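You operate a simulated robot arm through the tools that you are given. There is no shell and no other tool.

You run a simulated robot arm. Do the job below in one go: nothing can be reset, and whatever is moved stays where it is left.

## Task
Prime the pail pump: seal the lid and pump the air out into the drip cup.
Fine: both lid clamps shut, valve to spout and spout parked over the cup before you pump; two strokes, the second brings grease.

The check looks at the end state, three seconds after you hand in, the way a careful person would. Anything else that was tipped, shoved, dropped, spilled or broken makes it a failure. A push-on lid holds only when it is set on centred and level and pressed home; a screw cap is set on level and turned clockwise until tight.

## Robot
A 6-joint arm with a two-finger gripper, fixed in place. Base frame: the origin is at the foot of the arm, x ahead of it, y to its left, z up. Lengths are in cm, angles in degrees, forces in N, time in s.
With the tool pointing down near the work surface it reaches from about 14 to 68 cm from the base axis. Its first joint turns from -66.0 to 66.0 degrees. Payload 2.45 kg.
The TCP is the grasp point between the finger pads, 3 cm short of the fingertips. In the tool frame z runs along the fingers and y along their closing line. Largest opening 10.6 cm; the body of the gripper starts 7.9 cm behind the TCP.
Orientation is that of the tool frame in the base frame, as a unit quaternion [x, y, z, w]. With the fingers straight down and closing along the base's y, the tool's x points along the base's -x, its y along +y and its z along -z.

## Interface
- The arm moves only by the tool nudge_tool. Its argument "plan" is a list of rows, each a list of 3 entries, a list of its own where there are three numbers: the shift along the tool's x, y, z in units of 25 mm (1.0 is 25 mm), then the turn, a rotation vector about the tool's x, y, z in units of 8 degrees (1.0 is 8 degrees), then the closure, from 0 (fully open) to 1 (shut). In form: [[[x, y, z], [wx, wy, wz], grip], ...]. A call has 1 to 20 rows; each row shifts and turns the commanded pose from where the row before left it, along the tool's axes as they then stand. A call with a number of a shift or a turn outside -1 to 1 is refused whole. Each row takes 0.2 s and may step no farther than 5 cm and 8.6 degrees from the row before; otherwise, or with a gripper value out of range, the whole call is refused. A pose out of reach is approached as far as the arm can. The call stops where the force on the tool passes 80 N (or 10 N more than at its start, if that is more) or the arm is blocked; 0.2 s more then pass. The fingers move at their own pace (about 15.3 cm/s each) and stop on an object; they squeeze with about 45 N. The grip force told is the motor's: it shows also when the fingers shut on nothing. Time passes only in rows, and 0.2 s behind the last, so rows that do not move let the fingers close. It gives the time, the measured TCP pose, the force on the tool (base axes), the opening and the grip force at its end, in the units of the frame above (readings bear some noise), with the torque about the TCP (base axes, N m) and any sound that the robot's microphone picked up.
- Cameras (640 x 400 px; columns grow to the right, rows downward): "scene" is fixed at [7.53, 40.43, 142.97]; the picture's right is [-0.76, -0.65, 0.00], its down [-0.29, 0.34, -0.89] and it looks along [0.58, -0.68, -0.45] (base axes); focal length 243 px, centre (320, 200). "wrist" rides on the gripper at [7.6, -0.2, -10.6] in the tool frame; the picture's right is [0.02, 1.00, 0.00], its down [-0.78, 0.02, -0.62] and it looks along [-0.62, 0.01, 0.78] (tool axes); focal length 247 px, centre (320, 200). There is no depth. A picture from a camera that has moved, and an enlarged one, comes with that camera's place and axes in the base frame and with its lens. The place of the scene camera against the robot may be out by one fixed shift of up to 2.5 cm in any direction.
- grab_frame(camera): a new picture of that camera. No time passes.
- close_up(camera, box): a new picture of the part [left, top, right, bottom] of that camera's present view, enlarged. No time passes.
- hand_in(): hands the job in; it is judged then, once.

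Nothing tells you positions but the pictures and the camera data. Unless the task says otherwise, let go and move clear before handing in.

The tools are called as name(argument=value, ...) on one line, values as JSON. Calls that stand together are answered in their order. nudge_tool: Moves the arm, as the interface text tells. Its arguments: {"type":"object","properties":{"plan":{"type":"array","items":{"type":"array"}}},"required":["plan"]} The other tools are called the same way: grab_frame (camera) takes a picture; close_up (camera, box) takes an enlarged picture of a part of a camera's view; hand_in () hands the job in.

At the start:

```text
clock: 0.0
tool_pos: [31.4, -10.81, 132.91]
tool_rot: [0.0, 1.0, 0.001, 0.001]
ft_force: [0.1, 0.4, -0.3]
ft_torque: [-0.02, 0.01, 0.01]
width: 10.6
grip_force: 0.1
```

scene: 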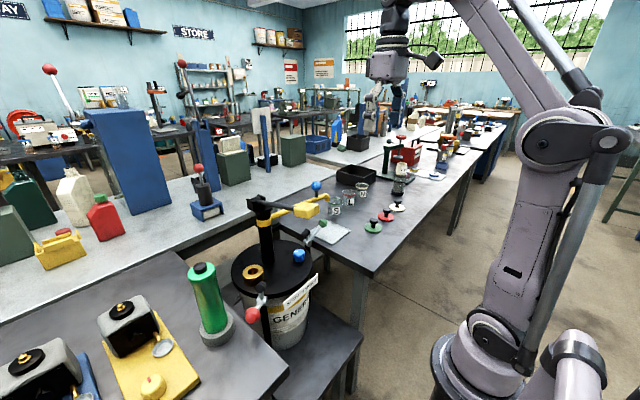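
wrist: 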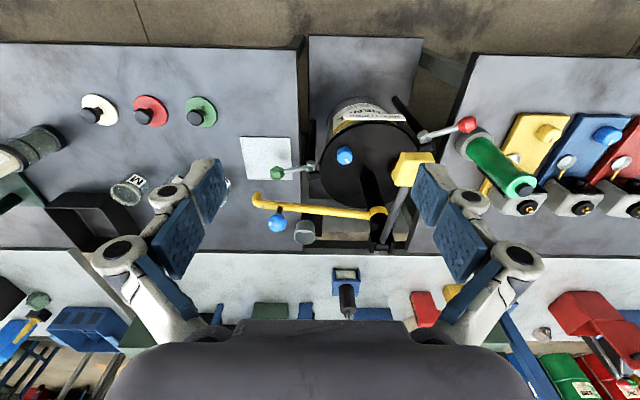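

I see a pail with a black lid, two clamp levers (red and green knobs), a yellow spout arm with a blue ball, a yellow pump handle, and small cups. I'll look closer before moving.

close_up(camera="scene", box=[200, 160, 420, 350])

close_up(camera="wrist", box=[230, 80, 490, 260])

close_up(camera="scene", box=[290, 120, 460, 250])

close_up(camera="scene", box=[230, 170, 340, 260])

close_up(camera="scene", box=[210, 240, 350, 360])

```text
2.11 times, centred on (310, 255) of scene
camera zoom: at [7.53, 40.43, 142.97], right [-0.76, -0.65, 0.0], down [-0.29, 0.34, -0.89], along [0.58, -0.68, -0.45], focal length 511 px, centre (341, 84)
```

zoom: 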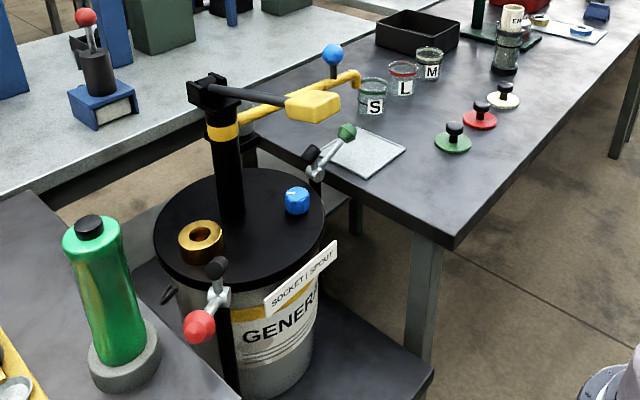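

```text
2.22 times, centred on (360, 170) of wrist
camera zoom: at [23.71, -11.05, 143.55], right [-0.02, 1.0, 0.0], down [0.78, 0.02, 0.62], along [0.62, 0.01, -0.78], focal length 549 px, centre (231, 267)
```

zoom: 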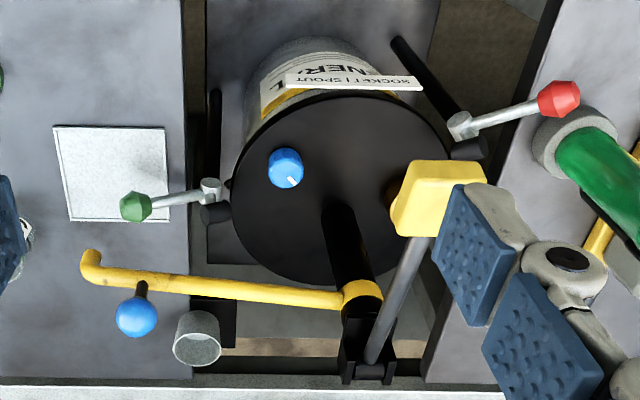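

```text
3.08 times, centred on (375, 185) of scene
camera zoom: at [7.53, 40.43, 142.97], right [-0.76, -0.65, 0.0], down [-0.29, 0.34, -0.89], along [0.58, -0.68, -0.45], focal length 747 px, centre (151, 246)
```

zoom: 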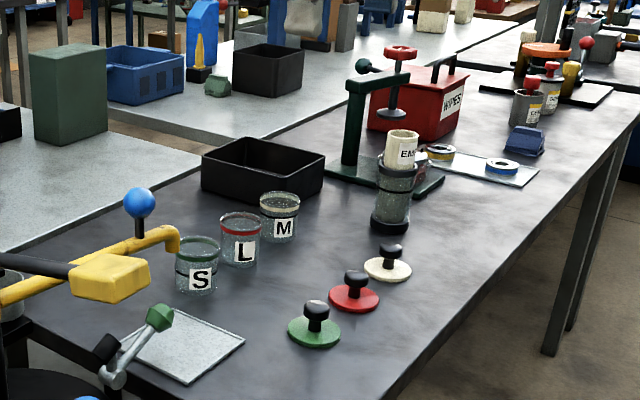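

```text
4.44 times, centred on (285, 215) of scene
camera zoom: at [7.53, 40.43, 142.97], right [-0.76, -0.65, 0.0], down [-0.29, 0.34, -0.89], along [0.58, -0.68, -0.45], focal length 1079 px, centre (476, 133)
```

zoom: 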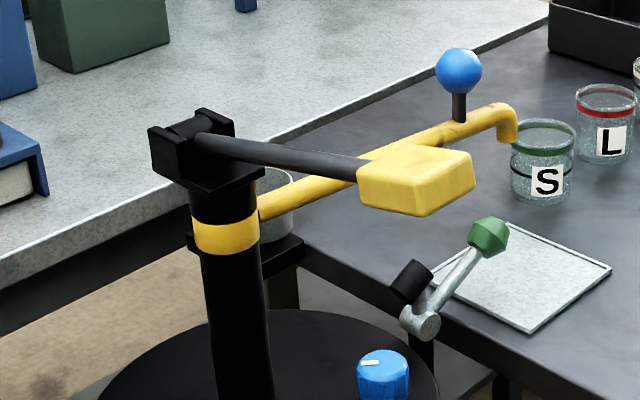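

```text
3.33 times, centred on (280, 300) of scene
camera zoom: at [7.53, 40.43, 142.97], right [-0.76, -0.65, 0.0], down [-0.29, 0.34, -0.89], along [0.58, -0.68, -0.45], focal length 809 px, centre (453, -133)
```

zoom: 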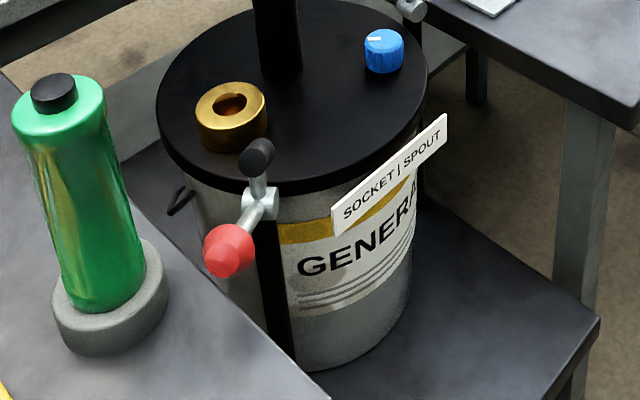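

The job objects sit on a pail near (55,-4,85). I'll take stereo wrist views from a few places, staying high, to fix positions.

nudge_tool(plan=[[[0, 1, 0], [0, 0, 0], 0], [[0, 1, 0], [0, 0, 0], 0], [[0, 1, 0], [0, 0, 0], 0], [[0, 1, 0], [0, 0, 0], 0], [[0, 1, 0], [0, 0, 0], 0], [[0, 0, 0], [0, 0, 0], 0]])

grab_frame(camera="wrist")

close_up(camera="wrist", box=[160, 60, 420, 240])

```text
clock: 1.4
tool_pos: [31.38, 1.48, 132.91]
tool_rot: [0.0, 1.0, 0.001, 0.0]
ft_force: [0.6, -0.4, -0.6]
ft_torque: [0.0, -0.01, -0.02]
width: 10.61
grip_force: 0.1
```

```text
taken
camera wrist: at [23.62, 1.28, 143.5], right [-0.02, 1.0, 0.0], down [0.78, 0.02, 0.62], along [0.62, 0.01, -0.78], focal length 247 px, centre (320, 200)
```

wrist: 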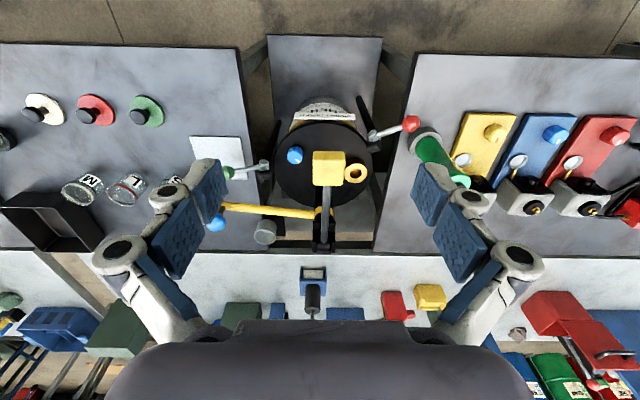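

```text
2.22 times, centred on (290, 150) of wrist
camera zoom: at [23.62, 1.28, 143.5], right [-0.02, 1.0, 0.0], down [0.78, 0.02, 0.62], along [0.62, 0.01, -0.78], focal length 549 px, centre (387, 311)
```

zoom: 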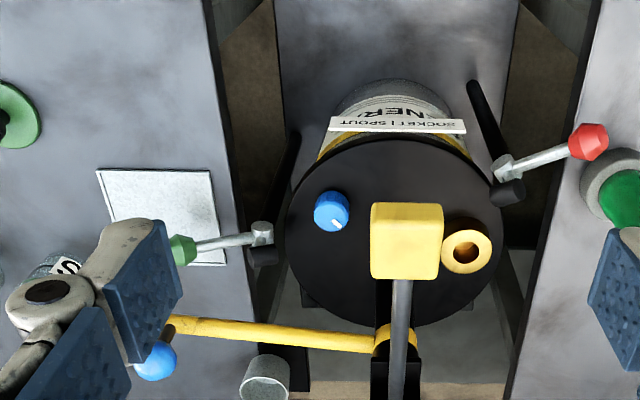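

The stereo gives these estimates:
- Lid centre: about (56,2), z 88
- Pump handle grip: about (42,3,113)
- Spout column: about (61,3)
- Cup: about (79,-15,90)

I'll move down on the right side of the handle to look closer.

nudge_tool(plan=[[[0, -1, 0], [0, 0, 0], 0], [[0, -1, 0], [0, 0, 0], 0], [[0, -1, 0], [0, 0, 0], 0], [[0, -1, 0], [0, 0, 0], 0], [[0, -1, 0], [0, 0, 0], 0], [[0, -1, 0], [0, 0, 0], 0], [[0, -0.6, 0], [0, 0, 0], 0], [[-0.3, 0, 1], [0, 0, 0], 0], [[-0.3, 0, 1], [0, 0, 0], 0], [[-0.3, 0, 1], [0, 0, 0], 0], [[-0.3, 0, 1], [0, 0, 0], 0], [[-0.3, 0, 1], [0, 0, 0], 0], [[-0.3, 0, 1], [0, 0, 0], 0], [[-0.3, 0, 1], [0, 0, 0], 0], [[-0.3, 0, 1], [0, 0, 0], 0], [[0, 0, 0], [0, 0, 0], 0]])

grab_frame(camera="wrist")

grab_frame(camera="scene")

```text
clock: 4.8
tool_pos: [37.4, -15.0, 112.93]
tool_rot: [0.0, 1.0, 0.0, 0.001]
ft_force: [0.1, 0.1, 0.1]
ft_torque: [-0.01, -0.02, 0.01]
width: 10.6
grip_force: 0.1
```

```text
taken
camera wrist: at [29.82, -15.29, 123.56], right [-0.02, 1.0, 0.0], down [0.78, 0.02, 0.62], along [0.62, 0.01, -0.78], focal length 247 px, centre (320, 200)
```

wrist: 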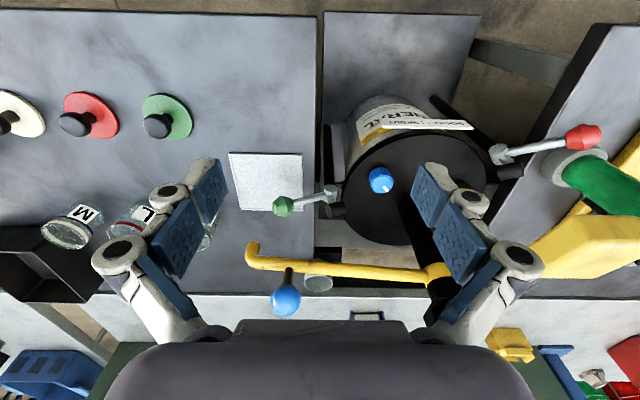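

```text
taken
```

scene: 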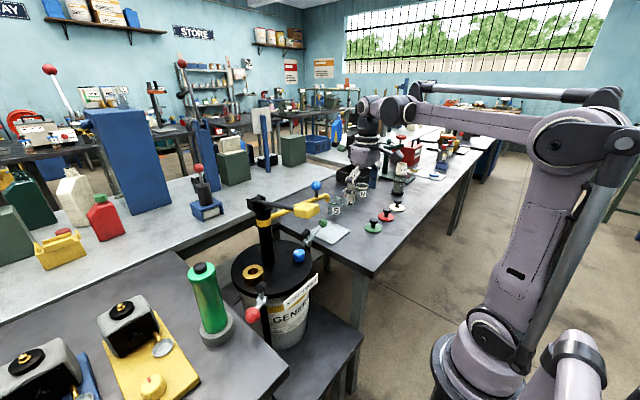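

close_up(camera="wrist", box=[300, 80, 500, 220])

close_up(camera="wrist", box=[350, 150, 410, 205])

close_up(camera="scene", box=[280, 230, 325, 275])

close_up(camera="wrist", box=[230, 160, 450, 330])

close_up(camera="scene", box=[240, 180, 340, 250])

```text
2.86 times, centred on (400, 150) of wrist
camera zoom: at [29.82, -15.29, 123.56], right [-0.02, 1.0, 0.0], down [0.78, 0.02, 0.62], along [0.62, 0.01, -0.78], focal length 706 px, centre (91, 343)
```

zoom: 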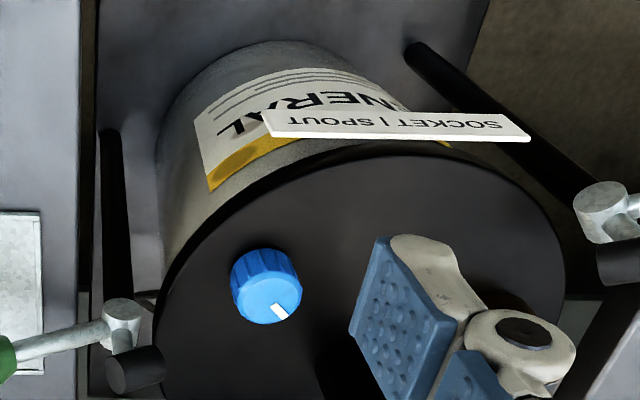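

```text
7.27 times, centred on (380, 178) of wrist
camera zoom: at [29.82, -15.29, 123.56], right [-0.02, 1.0, 0.0], down [0.78, 0.02, 0.62], along [0.62, 0.01, -0.78], focal length 1796 px, centre (-116, 364)
```

zoom: 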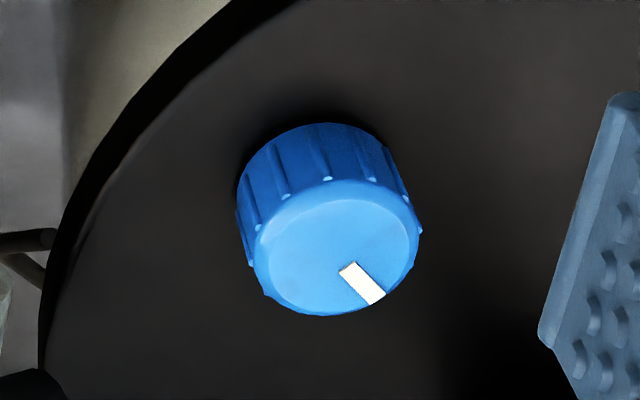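

```text
8.89 times, centred on (302, 252) of scene
camera zoom: at [7.53, 40.43, 142.97], right [-0.76, -0.65, 0.0], down [-0.29, 0.34, -0.89], along [0.58, -0.68, -0.45], focal length 2157 px, centre (476, -267)
```

zoom: 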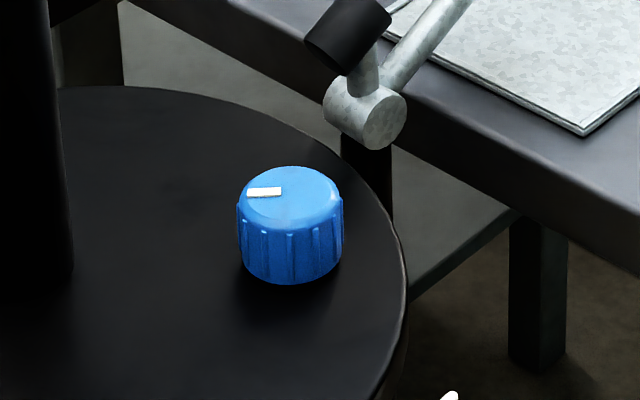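

```text
2.35 times, centred on (340, 245) of wrist
camera zoom: at [29.82, -15.29, 123.56], right [-0.02, 1.0, 0.0], down [0.78, 0.02, 0.62], along [0.62, 0.01, -0.78], focal length 581 px, centre (273, 94)
```

zoom: 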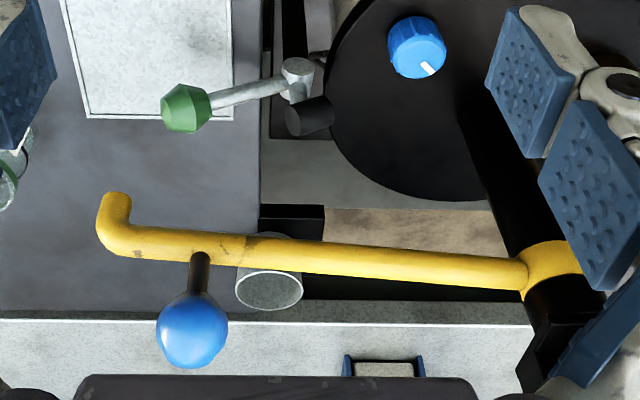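

```text
5.71 times, centred on (290, 215) of scene
camera zoom: at [7.53, 40.43, 142.97], right [-0.76, -0.65, 0.0], down [-0.29, 0.34, -0.89], along [0.58, -0.68, -0.45], focal length 1387 px, centre (491, 114)
```

zoom: 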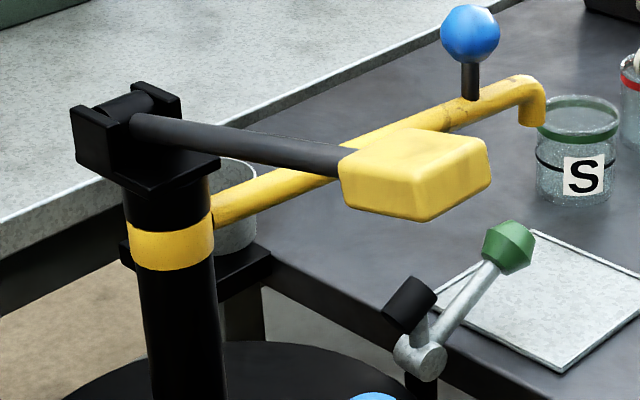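

The valve marker points left, at SOCKET. The spout arm (z about 102) lies right above the green clamp, so I'll swing it first. I'll close the fingers, come in on the near side of the spout and push it towards the cup.

nudge_tool(plan=[[[0, 0.5, 0], [0, 0, 0], 1], [[0, 0.5, 0], [0, 0, 0], 1], [[0, 0.5, 0], [0, 0, 0], 1], [[-0.7, 0.5, 0], [0, 0, 0], 1], [[-0.9, 0, 0], [0, 0, 0], 1], [[-0.9, 0, 0], [0, 0, 0], 1], [[-0.9, 0, 0], [0, 0, 0], 1], [[-0.9, 0, 0], [0, 0, 0], 1], [[-0.7, 0, 0], [0, 0, 0], 1], [[0, 0, 0], [0, 0, 0], 1]])

grab_frame(camera="wrist")

close_up(camera="scene", box=[200, 90, 420, 270])

```text
clock: 7.0
tool_pos: [49.89, -9.8, 112.97]
tool_rot: [0.0, 1.0, 0.0, 0.0]
ft_force: [1.0, 0.2, -0.1]
ft_torque: [0.01, -0.03, 0.03]
width: 0.01
grip_force: 28.4
```

```text
taken
camera wrist: at [42.26, -10.1, 123.55], right [-0.02, 1.0, 0.0], down [0.78, 0.02, 0.62], along [0.62, 0.01, -0.78], focal length 247 px, centre (320, 200)
```

wrist: 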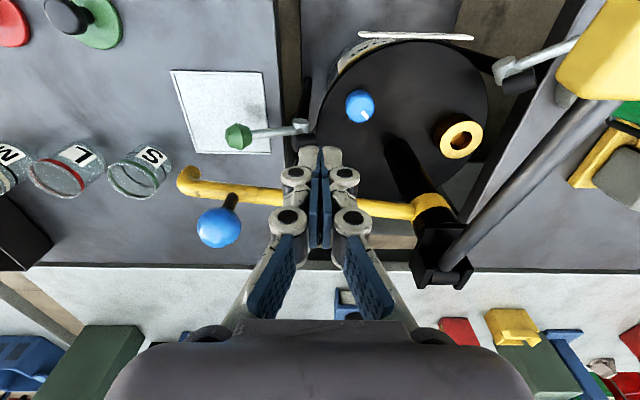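

```text
2.22 times, centred on (310, 180) of scene
camera zoom: at [7.53, 40.43, 142.97], right [-0.76, -0.65, 0.0], down [-0.29, 0.34, -0.89], along [0.58, -0.68, -0.45], focal length 539 px, centre (342, 244)
```

zoom: 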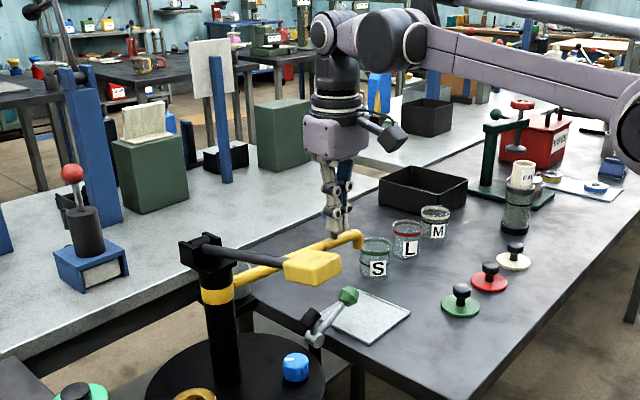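

nudge_tool(plan=[[[0, 0, 1], [0, 0, 0], 1], [[0, 0, 1], [0, 0, 0], 1], [[0, 0, 1], [0, 0, 0], 1], [[0, 0, 1], [0, 0, 0], 1], [[0, 0, 0.4], [0, 0, 0], 1], [[-0.8, 0, 0], [0, 0, 0], 1], [[-0.8, 0, 0], [0, 0, 0], 1], [[-0.6, 0, 0], [0, 0, 0], 1], [[-0.4, 0, 0], [0, 0, 0], 1], [[0, 0, 0], [0, 0, 0], 1]])

grab_frame(camera="wrist")

close_up(camera="scene", box=[220, 120, 360, 260])

```text
clock: 9.2
tool_pos: [56.41, -9.68, 101.9]
tool_rot: [0.0, 1.0, 0.0, 0.001]
ft_force: [0.4, 0.6, 0.0]
ft_torque: [0.0, -0.01, 0.01]
width: 0.0
grip_force: 28.4
```

```text
taken
camera wrist: at [48.71, -10.0, 112.52], right [-0.02, 1.0, 0.0], down [0.78, 0.02, 0.62], along [0.62, 0.01, -0.78], focal length 247 px, centre (320, 200)
```

wrist: 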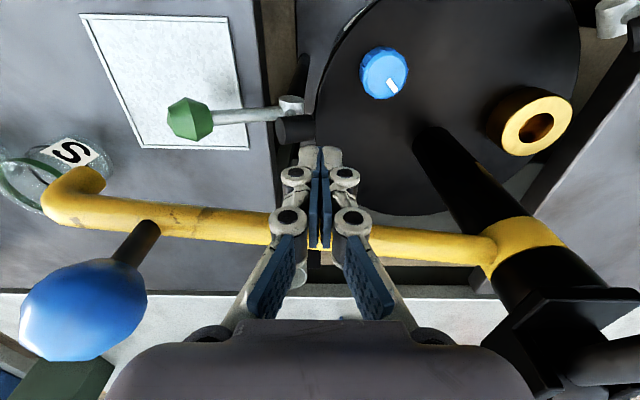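

```text
2.86 times, centred on (290, 190) of scene
camera zoom: at [7.53, 40.43, 142.97], right [-0.76, -0.65, 0.0], down [-0.29, 0.34, -0.89], along [0.58, -0.68, -0.45], focal length 693 px, centre (406, 229)
```

zoom: 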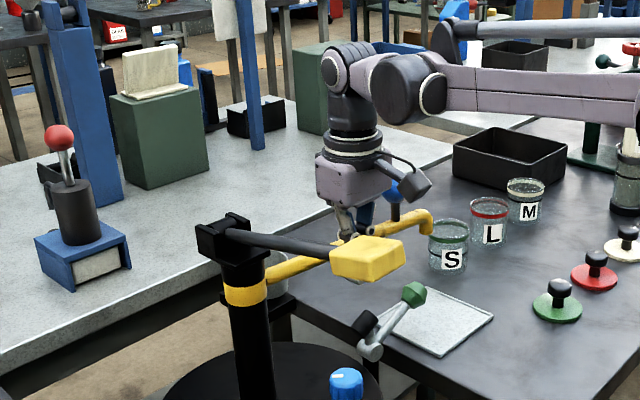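

nudge_tool(plan=[[[-0.4, 0, 0], [0, 0, 0], 1], [[-0.4, 0, 0], [0, 0, 0], 1], [[-0.4, 0, 0], [0, 0, 0], 1], [[-0.4, 0, 0], [0, 0, 0], 1], [[-0.4, 0, 0], [0, 0, 0], 1], [[-0.4, 0, 0], [0, 0, 0], 1], [[0, 0, 0], [0, 0, 0], 1]])

grab_frame(camera="wrist")

close_up(camera="scene", box=[220, 120, 360, 260])

```text
clock: 10.8
tool_pos: [62.3, -9.71, 101.94]
tool_rot: [0.0, 1.0, 0.0, 0.001]
ft_force: [-0.2, -0.5, 0.6]
ft_torque: [-0.02, -0.04, 0.01]
width: 0.0
grip_force: 29.0
```

```text
taken
camera wrist: at [54.55, -10.09, 112.47], right [-0.02, 1.0, 0.0], down [0.78, 0.02, 0.62], along [0.62, 0.01, -0.78], focal length 247 px, centre (320, 200)
```

wrist: 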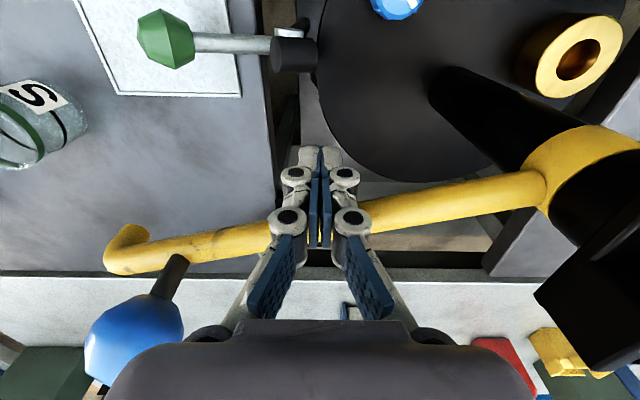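

```text
2.86 times, centred on (290, 190) of scene
camera zoom: at [7.53, 40.43, 142.97], right [-0.76, -0.65, 0.0], down [-0.29, 0.34, -0.89], along [0.58, -0.68, -0.45], focal length 693 px, centre (406, 229)
```

zoom: 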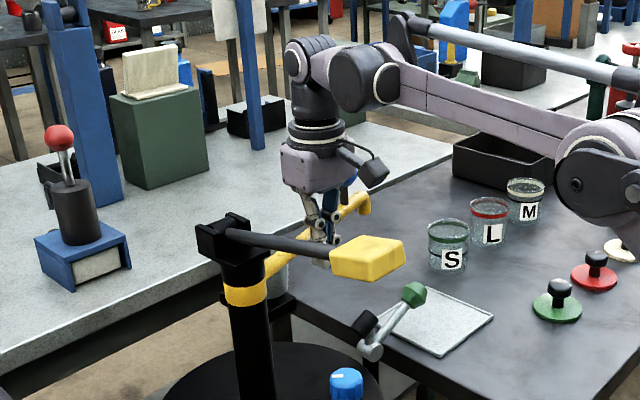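

nudge_tool(plan=[[[-0.35, 0.1, 0], [0, 0, 0], 1], [[-0.35, 0.1, 0], [0, 0, 0], 1], [[-0.35, 0.1, 0], [0, 0, 0], 1], [[0, 0, 0], [0, 0, 0], 1]])

grab_frame(camera="wrist")

close_up(camera="scene", box=[240, 160, 340, 250])

```text
clock: 11.8
tool_pos: [64.82, -9.03, 101.96]
tool_rot: [0.0, 1.0, 0.0, 0.002]
ft_force: [-1.7, -0.1, 1.0]
ft_torque: [-0.04, 0.0, -0.01]
width: 0.0
grip_force: 28.8
```

```text
taken
camera wrist: at [57.21, -9.34, 112.56], right [-0.02, 1.0, 0.0], down [0.78, 0.02, 0.62], along [0.62, 0.01, -0.78], focal length 247 px, centre (320, 200)
```

wrist: 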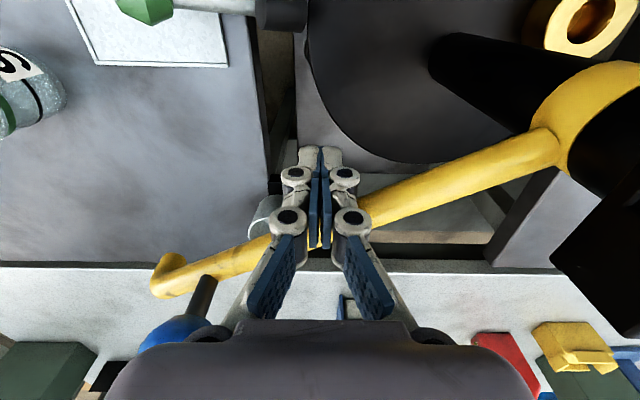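

```text
4.44 times, centred on (290, 205) of scene
camera zoom: at [7.52, 40.43, 142.97], right [-0.76, -0.65, 0.0], down [-0.29, 0.34, -0.89], along [0.58, -0.68, -0.45], focal length 1079 px, centre (453, 178)
```

zoom: 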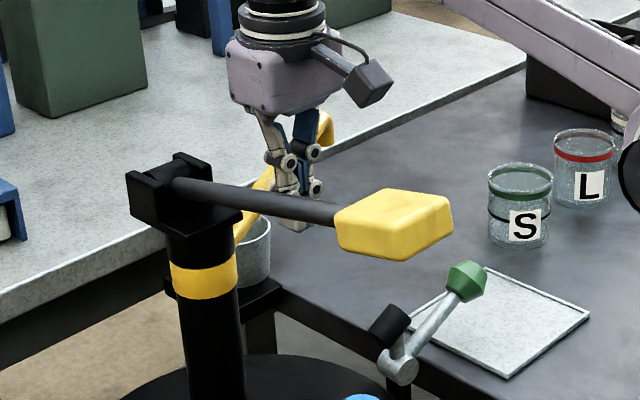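

nudge_tool(plan=[[[-0.35, 0.14, 0], [0, 0, 0], 1], [[-0.35, 0.14, 0], [0, 0, 0], 1], [[-0.35, 0.16, 0], [0, 0, 0], 1], [[0, 0, 0], [0, 0, 0], 1]])

grab_frame(camera="wrist")

close_up(camera="scene", box=[240, 160, 340, 250])

```text
clock: 12.8
tool_pos: [65.83, -8.28, 101.61]
tool_rot: [-0.001, 1.0, 0.001, 0.001]
ft_force: [-0.7, -0.7, 0.4]
ft_torque: [0.04, -0.02, -0.01]
width: 0.0
grip_force: 28.2
out of reach, approached as far as the arm can: row 2, 3
```

```text
taken
camera wrist: at [58.23, -8.58, 112.23], right [-0.02, 1.0, 0.0], down [0.78, 0.02, 0.62], along [0.62, 0.01, -0.78], focal length 247 px, centre (320, 200)
```

wrist: 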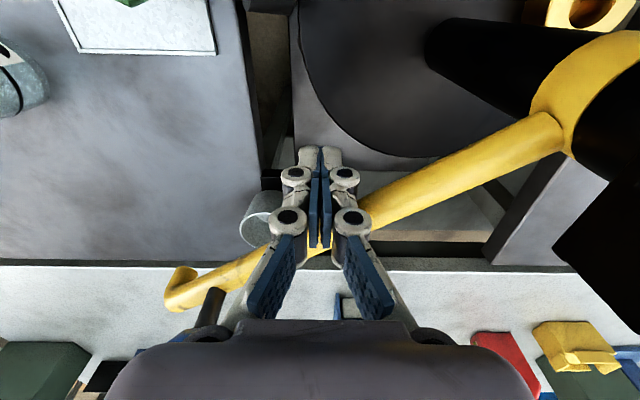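

```text
4.44 times, centred on (290, 205) of scene
camera zoom: at [7.52, 40.42, 142.97], right [-0.76, -0.65, 0.0], down [-0.29, 0.34, -0.89], along [0.58, -0.68, -0.45], focal length 1079 px, centre (453, 178)
```

zoom: 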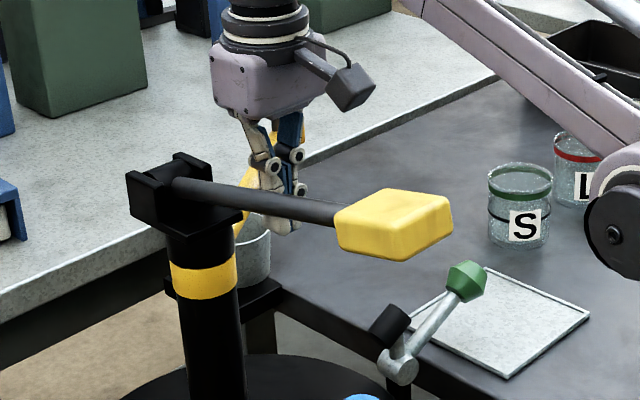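

The tool reaches its limit pointing straight down. I'll back off, tilt the fingers forward to extend the reach, and continue the push.

nudge_tool(plan=[[[0.8, 0, 0], [0, 0, 0], 1], [[0.8, 0, 0], [0, 0, 0], 1], [[0, 0, 0], [0, -1, 0], 1], [[0, 0, 0], [0, -1, 0], 1], [[0, 0, 0], [0, -1, 0], 1], [[0, 0, 0], [0, -1, 0], 1], [[0, 0, 0], [0, -1, 0], 1], [[0, 0, 0], [0, 0, 0], 1]])

grab_frame(camera="wrist")

close_up(camera="scene", box=[240, 160, 340, 250])

```text
clock: 14.6
tool_pos: [62.0, -8.3, 101.55]
tool_rot: [0.0, 0.939, 0.0, 0.344]
ft_force: [0.1, -0.5, 0.0]
ft_torque: [0.01, 0.02, 0.0]
width: 0.0
grip_force: 28.8
```

```text
taken
camera wrist: at [49.24, -8.55, 104.76], right [-0.02, 1.0, -0.01], down [0.2, 0.02, 0.98], along [0.98, 0.01, -0.2], focal length 247 px, centre (320, 200)
```

wrist: 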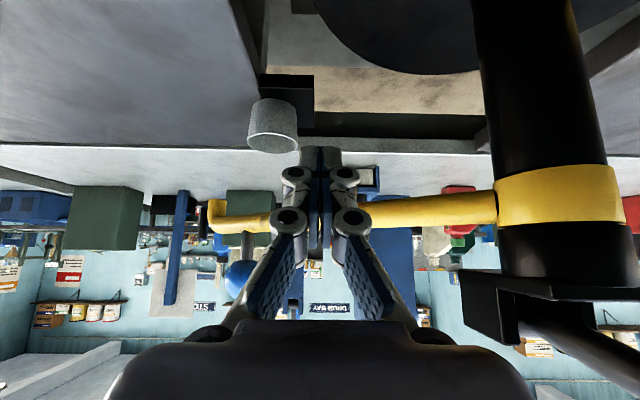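

```text
4.44 times, centred on (290, 205) of scene
camera zoom: at [7.53, 40.43, 142.97], right [-0.76, -0.65, 0.0], down [-0.29, 0.34, -0.89], along [0.58, -0.68, -0.45], focal length 1079 px, centre (453, 178)
```

zoom: 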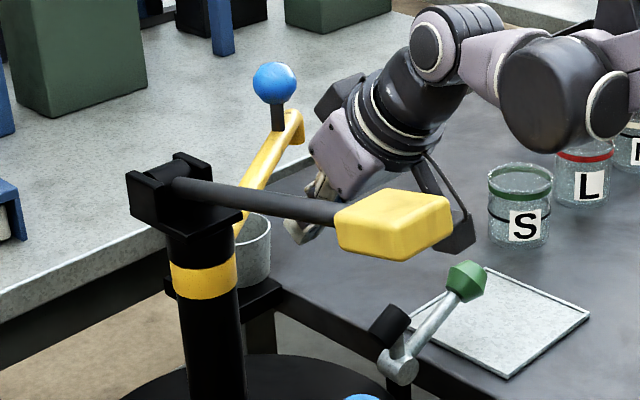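

nudge_tool(plan=[[[-0.306, 0.064, 0.257], [0, 0, 0], 1], [[-0.306, 0.064, 0.257], [0, 0, 0], 1], [[-0.306, 0.064, 0.257], [0, 0, 0], 1], [[-0.306, 0.064, 0.257], [0, 0, 0], 1], [[-0.306, 0.064, 0.257], [0, 0, 0], 1], [[0, 0, 0], [0, 0, 0], 1]])

grab_frame(camera="wrist")

close_up(camera="scene", box=[240, 160, 340, 250])

```text
clock: 16.0
tool_pos: [67.19, -7.45, 101.59]
tool_rot: [0.0, 0.939, 0.0, 0.343]
ft_force: [-0.5, 0.9, -0.8]
ft_torque: [-0.03, -0.01, 0.03]
width: 0.01
grip_force: 29.1
```

```text
taken
camera wrist: at [54.4, -7.73, 104.75], right [-0.02, 1.0, -0.01], down [0.2, 0.02, 0.98], along [0.98, 0.01, -0.2], focal length 247 px, centre (320, 200)
```

wrist: 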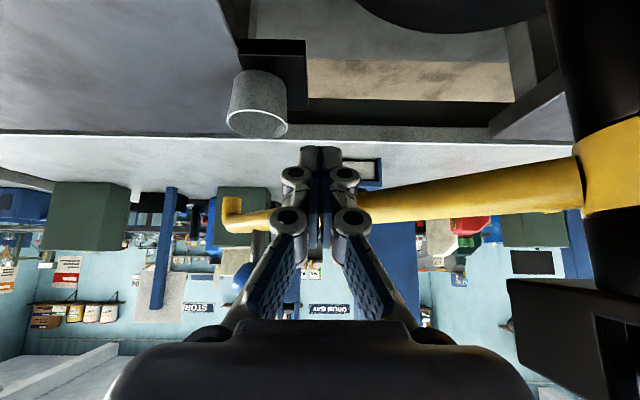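

```text
4.44 times, centred on (290, 205) of scene
camera zoom: at [7.53, 40.43, 142.97], right [-0.76, -0.65, 0.0], down [-0.29, 0.34, -0.89], along [0.58, -0.68, -0.45], focal length 1079 px, centre (453, 178)
```

zoom: 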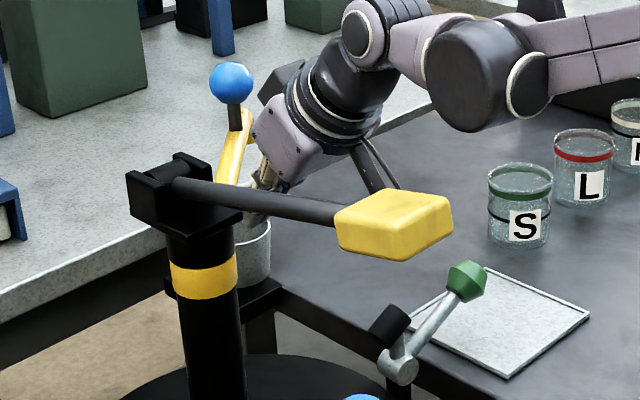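

nudge_tool(plan=[[[-0.2, 0.04, 0.17], [0, 0, 0], 1], [[-0.2, 0.04, 0.17], [0, 0, 0], 1], [[0, 0, 0], [0, 0, 0], 1]])

grab_frame(camera="wrist")

close_up(camera="wrist", box=[190, 60, 320, 260])

close_up(camera="scene", box=[260, 170, 320, 240])

```text
clock: 16.8
tool_pos: [68.11, -7.56, 101.33]
tool_rot: [0.0, 0.941, -0.001, 0.338]
ft_force: [-29.9, -14.1, -13.0]
ft_torque: [-0.12, 0.0, 0.2]
width: 0.0
grip_force: 28.5
```

```text
taken
camera wrist: at [55.43, -7.79, 104.78], right [-0.01, 1.0, -0.02], down [0.21, 0.02, 0.98], along [0.98, 0.01, -0.21], focal length 247 px, centre (320, 200)
```

wrist: 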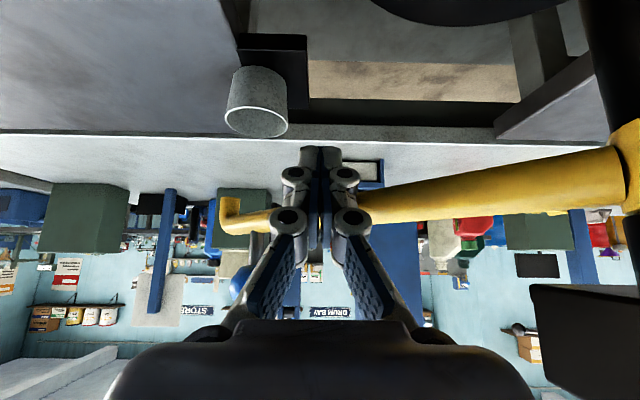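

```text
2.00 times, centred on (255, 160) of wrist
camera zoom: at [55.43, -7.79, 104.78], right [-0.01, 1.0, -0.02], down [0.21, 0.02, 0.98], along [0.98, 0.01, -0.21], focal length 494 px, centre (450, 280)
```

zoom: 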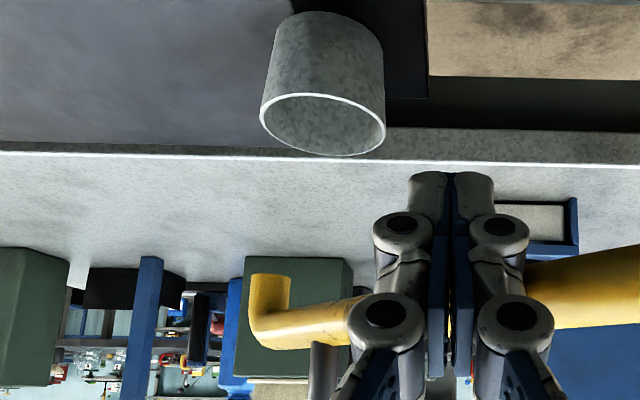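

```text
5.71 times, centred on (290, 205) of scene
camera zoom: at [7.47, 40.38, 142.98], right [-0.76, -0.65, 0.0], down [-0.29, 0.34, -0.89], along [0.58, -0.68, -0.45], focal length 1387 px, centre (491, 171)
```

zoom: 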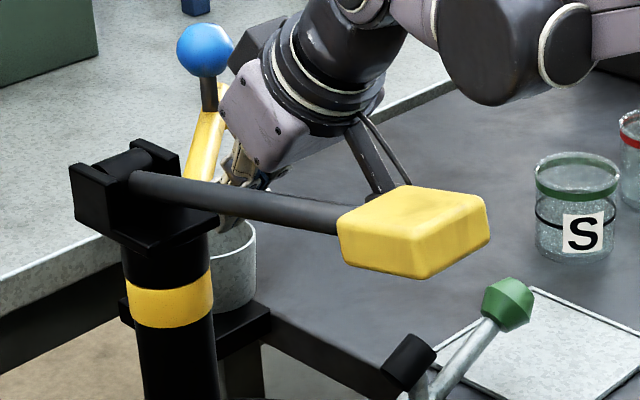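

nudge_tool(plan=[[[0.6, 0, -0.5], [0, 0, 0], 1], [[0.6, -0.3, -0.5], [0, 0, 0], 1], [[0.6, -0.5, -0.5], [0, 0, 0], 1], [[-0.643, -0.5, -0.766], [0, 0, 0], 1], [[-0.643, 0, -0.766], [0, 0, 0], 1], [[-0.643, 0, -0.766], [0, 0, 0], 1], [[-0.643, 0, -0.766], [0, 0, 0], 1], [[0.2, 0, -0.2], [0, 1, 0], 1], [[0.2, 0, -0.2], [0, 1, 0], 1], [[0.2, 0, -0.2], [0, 1, 0], 1], [[0, 0, 0], [0, 0, 0], 1]])

grab_frame(camera="wrist")

close_up(camera="scene", box=[240, 160, 340, 250])

```text
clock: 19.2
tool_pos: [60.33, -10.69, 112.15]
tool_rot: [0.0, 0.99, 0.0, 0.139]
ft_force: [0.4, 0.0, 0.5]
ft_torque: [-0.02, 0.03, 0.01]
width: 0.01
grip_force: 28.8
```

```text
taken
camera wrist: at [50.1, -10.88, 120.23], right [-0.02, 1.0, -0.01], down [0.58, 0.02, 0.81], along [0.81, 0.01, -0.58], focal length 247 px, centre (320, 200)
```

wrist: 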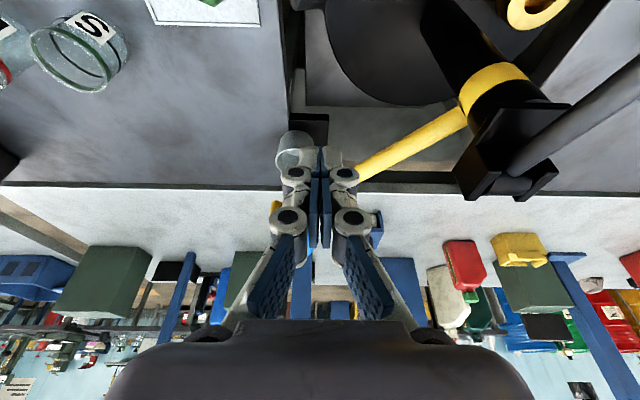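

```text
4.44 times, centred on (290, 205) of scene
camera zoom: at [7.53, 40.43, 142.97], right [-0.76, -0.65, 0.0], down [-0.29, 0.34, -0.89], along [0.58, -0.68, -0.45], focal length 1079 px, centre (453, 178)
```

zoom: 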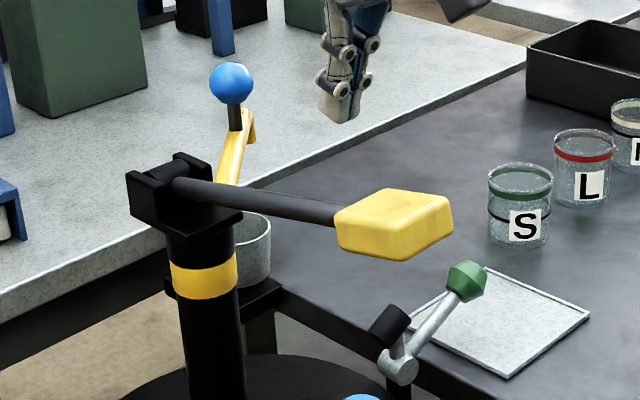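

nudge_tool(plan=[[[0, -1, 0], [0, 0, 0], 1], [[0, -1, 0], [0, 0, 0], 1], [[0, -1, 0], [0, 0, 0], 1], [[0, -1, 0], [0, 0, 0], 1], [[0, -1, 0], [0, 0, 0], 1], [[0, 0, 0], [0, 0, 0], 1]])

close_up(camera="wrist", box=[310, 60, 560, 260])

nudge_tool(plan=[[[0.3, 0, -0.95], [0, 0, 0], 1], [[0.3, 0, -0.95], [0, 0, 0], 1], [[0.3, 0, -0.95], [0, 0, 0], 1], [[0.3, 0, -0.95], [0, 0, 0], 1], [[0.3, 0, -0.95], [0, 0, 0], 1], [[0, 0.8, 0], [0, 0.6, 0], 1], [[0, 0.8, 0], [0, 0.6, 0], 1], [[0, 0.8, 0], [0, 0.6, 0], 1], [[0, 0.8, 0], [0, 0.6, 0], 1], [[0, 0.8, 0], [0, 0.6, 0], 1], [[0, 0, 0], [0, 0, 0], 1]])

grab_frame(camera="wrist")

```text
clock: 20.6
tool_pos: [60.36, -22.77, 111.98]
tool_rot: [0.0, 0.99, 0.0, 0.139]
ft_force: [-0.4, -1.2, 0.0]
ft_torque: [0.01, -0.03, 0.04]
width: 0.0
grip_force: 28.6
```

```text
2.00 times, centred on (435, 160) of wrist
camera zoom: at [50.06, -23.13, 120.01], right [-0.02, 1.0, -0.01], down [0.58, 0.02, 0.81], along [0.81, 0.01, -0.58], focal length 494 px, centre (90, 280)
```

zoom: 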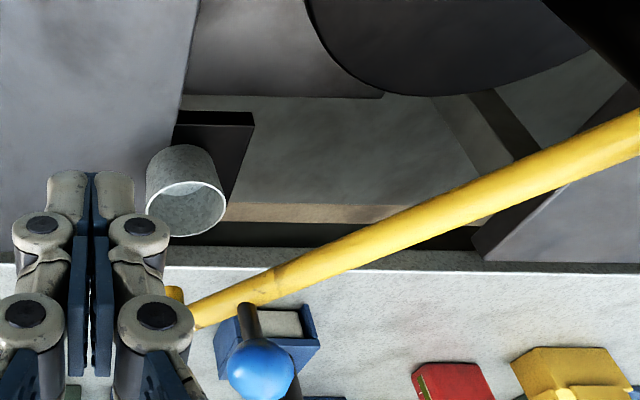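

```text
clock: 23.0
tool_pos: [51.32, -12.45, 120.23]
tool_rot: [0.0, 0.998, 0.0, -0.07]
ft_force: [0.1, -0.4, -0.9]
ft_torque: [0.0, 0.01, 0.02]
width: 0.02
grip_force: 29.6
out of reach, approached as far as the arm can: row 7, 10
```

```text
taken
camera wrist: at [45.28, -12.64, 131.79], right [-0.02, 1.0, 0.0], down [0.86, 0.02, 0.51], along [0.51, 0.01, -0.86], focal length 247 px, centre (320, 200)
```

wrist: 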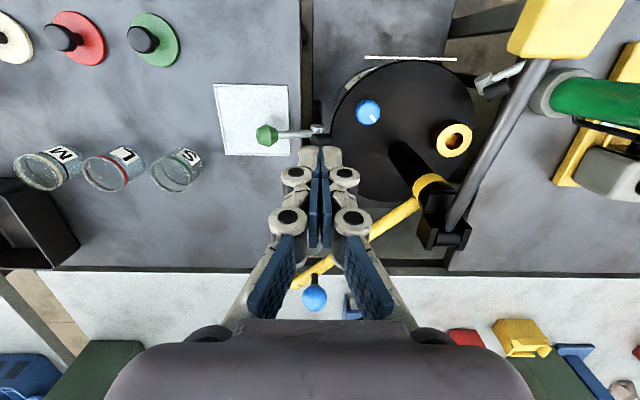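

nudge_tool(plan=[[[0, 0, 0], [0, 0, 0], 0], [[0, 0, 0], [0, 0, 0], 0], [[0, 0, 0], [0, 0, 0], 0], [[0, 0, 0], [0, 0, 0], 0]])

close_up(camera="wrist", box=[220, 100, 470, 310])

close_up(camera="scene", box=[240, 160, 340, 250])

```text
clock: 24.0
tool_pos: [51.48, -12.36, 120.31]
tool_rot: [-0.001, 0.998, 0.0, -0.069]
ft_force: [0.1, 0.3, -0.7]
ft_torque: [-0.01, 0.03, -0.01]
width: 10.6
grip_force: 0.2
```

```text
1.90 times, centred on (345, 205) of wrist
camera zoom: at [45.28, -12.66, 131.79], right [-0.02, 1.0, 0.0], down [0.86, 0.02, 0.51], along [0.51, 0.01, -0.86], focal length 470 px, centre (272, 190)
```

zoom: 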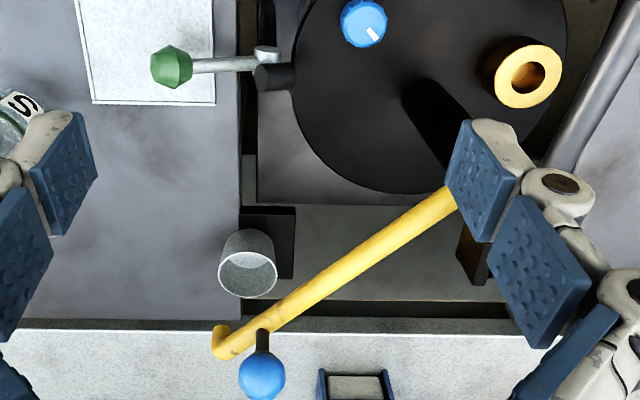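

```text
4.44 times, centred on (290, 205) of scene
camera zoom: at [7.53, 40.43, 142.97], right [-0.76, -0.65, 0.0], down [-0.29, 0.34, -0.89], along [0.58, -0.68, -0.45], focal length 1079 px, centre (453, 178)
```

zoom: 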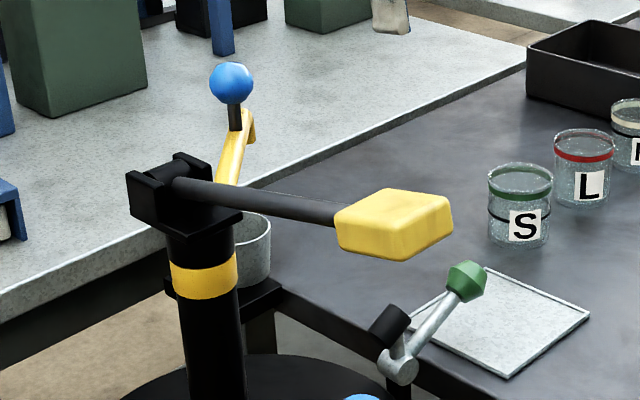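

close_up(camera="wrist", box=[290, 200, 380, 310])

nudge_tool(plan=[[[0, -1, 0], [0, 0, 0], 0], [[0, -1, 0], [0, 0, 0], 0], [[0, -1, 0], [0, 0, 0], 0], [[0, 0, 0], [0, 0, 0], 0]])

close_up(camera="wrist", box=[300, 200, 410, 310])

```text
3.64 times, centred on (335, 255) of wrist
camera zoom: at [45.28, -12.66, 131.79], right [-0.02, 1.0, 0.0], down [0.86, 0.02, 0.51], along [0.51, 0.01, -0.86], focal length 898 px, centre (266, 0)
```

zoom: 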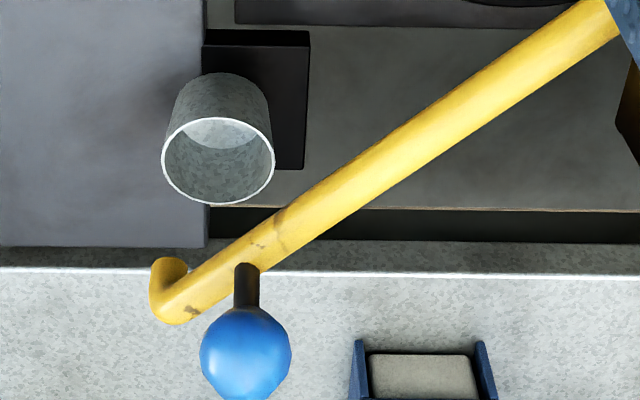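

```text
clock: 25.0
tool_pos: [50.51, -17.8, 119.5]
tool_rot: [0.0, 0.998, 0.0, -0.069]
ft_force: [-0.2, 0.8, 0.2]
ft_torque: [0.03, 0.03, 0.0]
width: 10.62
grip_force: 0.0
out of reach, approached as far as the arm can: row 1, 2, 3
```

```text
3.64 times, centred on (355, 255) of wrist
camera zoom: at [44.42, -18.03, 131.07], right [-0.02, 1.0, 0.0], down [0.86, 0.02, 0.51], along [0.51, 0.01, -0.86], focal length 898 px, centre (193, 0)
```

zoom: 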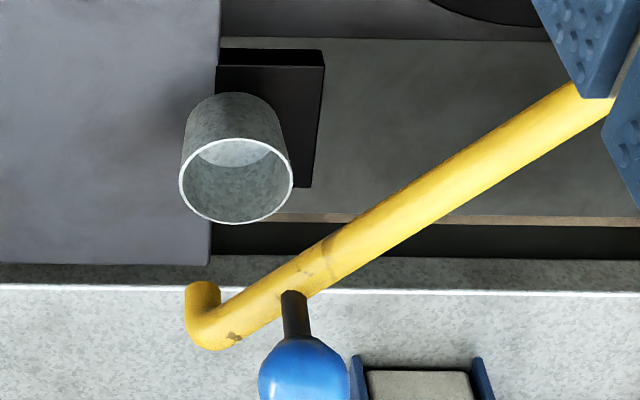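

Spout is against a stop, slightly short of the cup's centre. The lid isn't clamped yet, so I'll shut the clamps before pushing any harder. The green clamp is clear now, so I'll level the tool and turn it 90° for that lever.

nudge_tool(plan=[[[0.2, 0, 0.5], [0, -1, 0], 0.3], [[0, 0, 0.5], [0, 0, 0], 0.3], [[0, 0, 0], [0, 0, -1], 0.3], [[0, 0, 0], [0, 0, -1], 0.3], [[0, 0, 0], [0, 0, -1], 0.3], [[0, 0, 0], [0, 0, -1], 0.3], [[0, 0, 0], [0, 0, -1], 0.3], [[0, 0, 0], [0, 0, -1], 0.3], [[0, 0, 0], [0, 0, -1], 0.3], [[0, 0, 0], [0, 0, -1], 0.3], [[0, 0, 0], [0, 0, -1], 0.3], [[0, 0, 0], [0, 0, -1], 0.3], [[0, 0, 0], [0, 0, -1], 0.3], [[0, 0, 0], [0, 0, -0.25], 0.3], [[0, 0, 0], [0, 0, 0], 0.3]])

grab_frame(camera="wrist")

grab_frame(camera="scene")

```text
clock: 28.2
tool_pos: [49.82, -17.49, 117.14]
tool_rot: [0.708, -0.706, 0.001, 0.0]
ft_force: [0.4, -1.0, 0.2]
ft_torque: [0.0, -0.01, -0.03]
width: 7.42
grip_force: 0.0
```

```text
taken
camera wrist: at [49.98, -25.2, 127.71], right [-1.0, -0.02, 0.0], down [-0.02, 0.78, 0.62], along [-0.01, 0.62, -0.78], focal length 247 px, centre (320, 200)
```

wrist: 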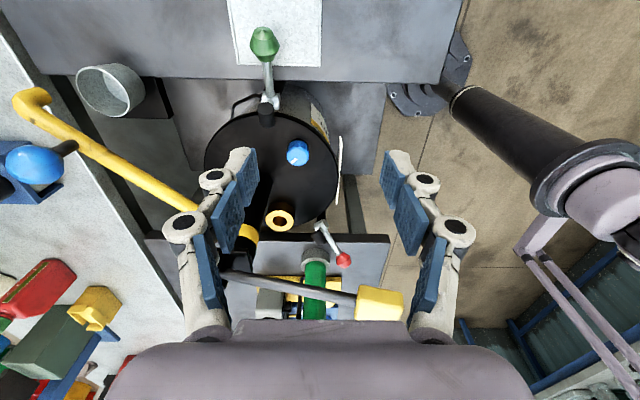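

```text
taken
```

scene: 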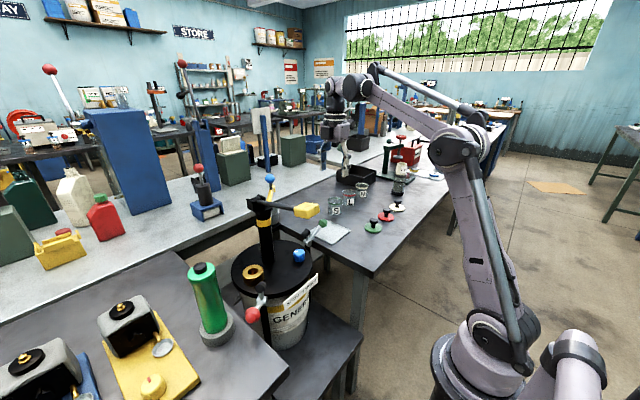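

nudge_tool(plan=[[[0.5, -0.96, 0], [0, 0, 0], 0.3], [[0.5, -0.96, 0], [0, 0, 0], 0.3], [[0.48, -0.96, 0], [0, 0, 0], 0.3], [[0, 0, 1], [0, 0, 0], 0.3], [[0, 0, 1], [0, 0, 0], 0.3], [[0, 0, 1], [0, 0, 0], 0.3], [[0, 0, 1], [0, 0, 0], 0.3], [[0, 0, 1], [0, 0, 0], 0.3], [[0, 0, 1], [0, 0, 0], 0.3], [[0, 0, 1], [0, 0, 0], 0.3], [[0, 0, 0.6], [0, 0, 0], 0.3], [[0, 0, 0], [0, 0, 0], 0.3]])

grab_frame(camera="wrist")

close_up(camera="scene", box=[260, 160, 380, 270])

```text
clock: 30.8
tool_pos: [54.8, -20.27, 97.52]
tool_rot: [-0.707, 0.707, -0.001, 0.001]
ft_force: [-0.2, 0.0, 0.0]
ft_torque: [-0.01, 0.03, 0.04]
width: 7.42
grip_force: 0.1
out of reach, approached as far as the arm can: row 3
```

```text
taken
camera wrist: at [54.96, -28.03, 108.18], right [-1.0, -0.02, 0.0], down [-0.02, 0.78, 0.62], along [-0.01, 0.62, -0.78], focal length 247 px, centre (320, 200)
```

wrist: 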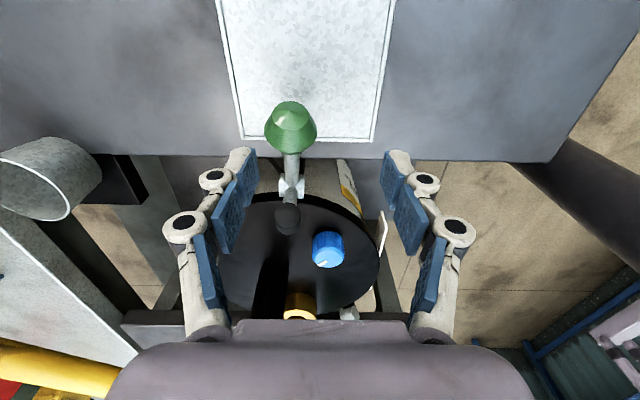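

```text
3.64 times, centred on (320, 215) of scene
camera zoom: at [7.53, 40.43, 142.97], right [-0.76, -0.65, 0.0], down [-0.29, 0.34, -0.89], along [0.58, -0.68, -0.45], focal length 882 px, centre (320, 146)
```

zoom: 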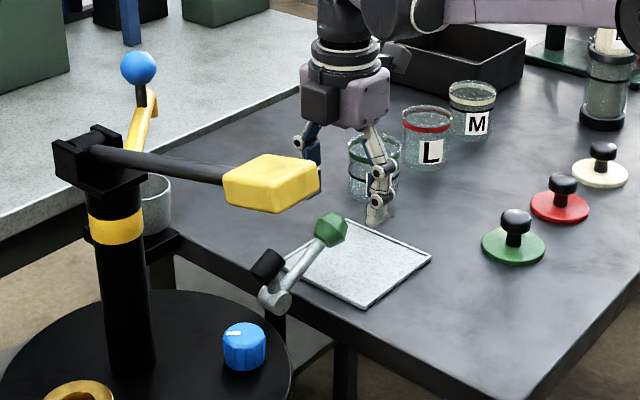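

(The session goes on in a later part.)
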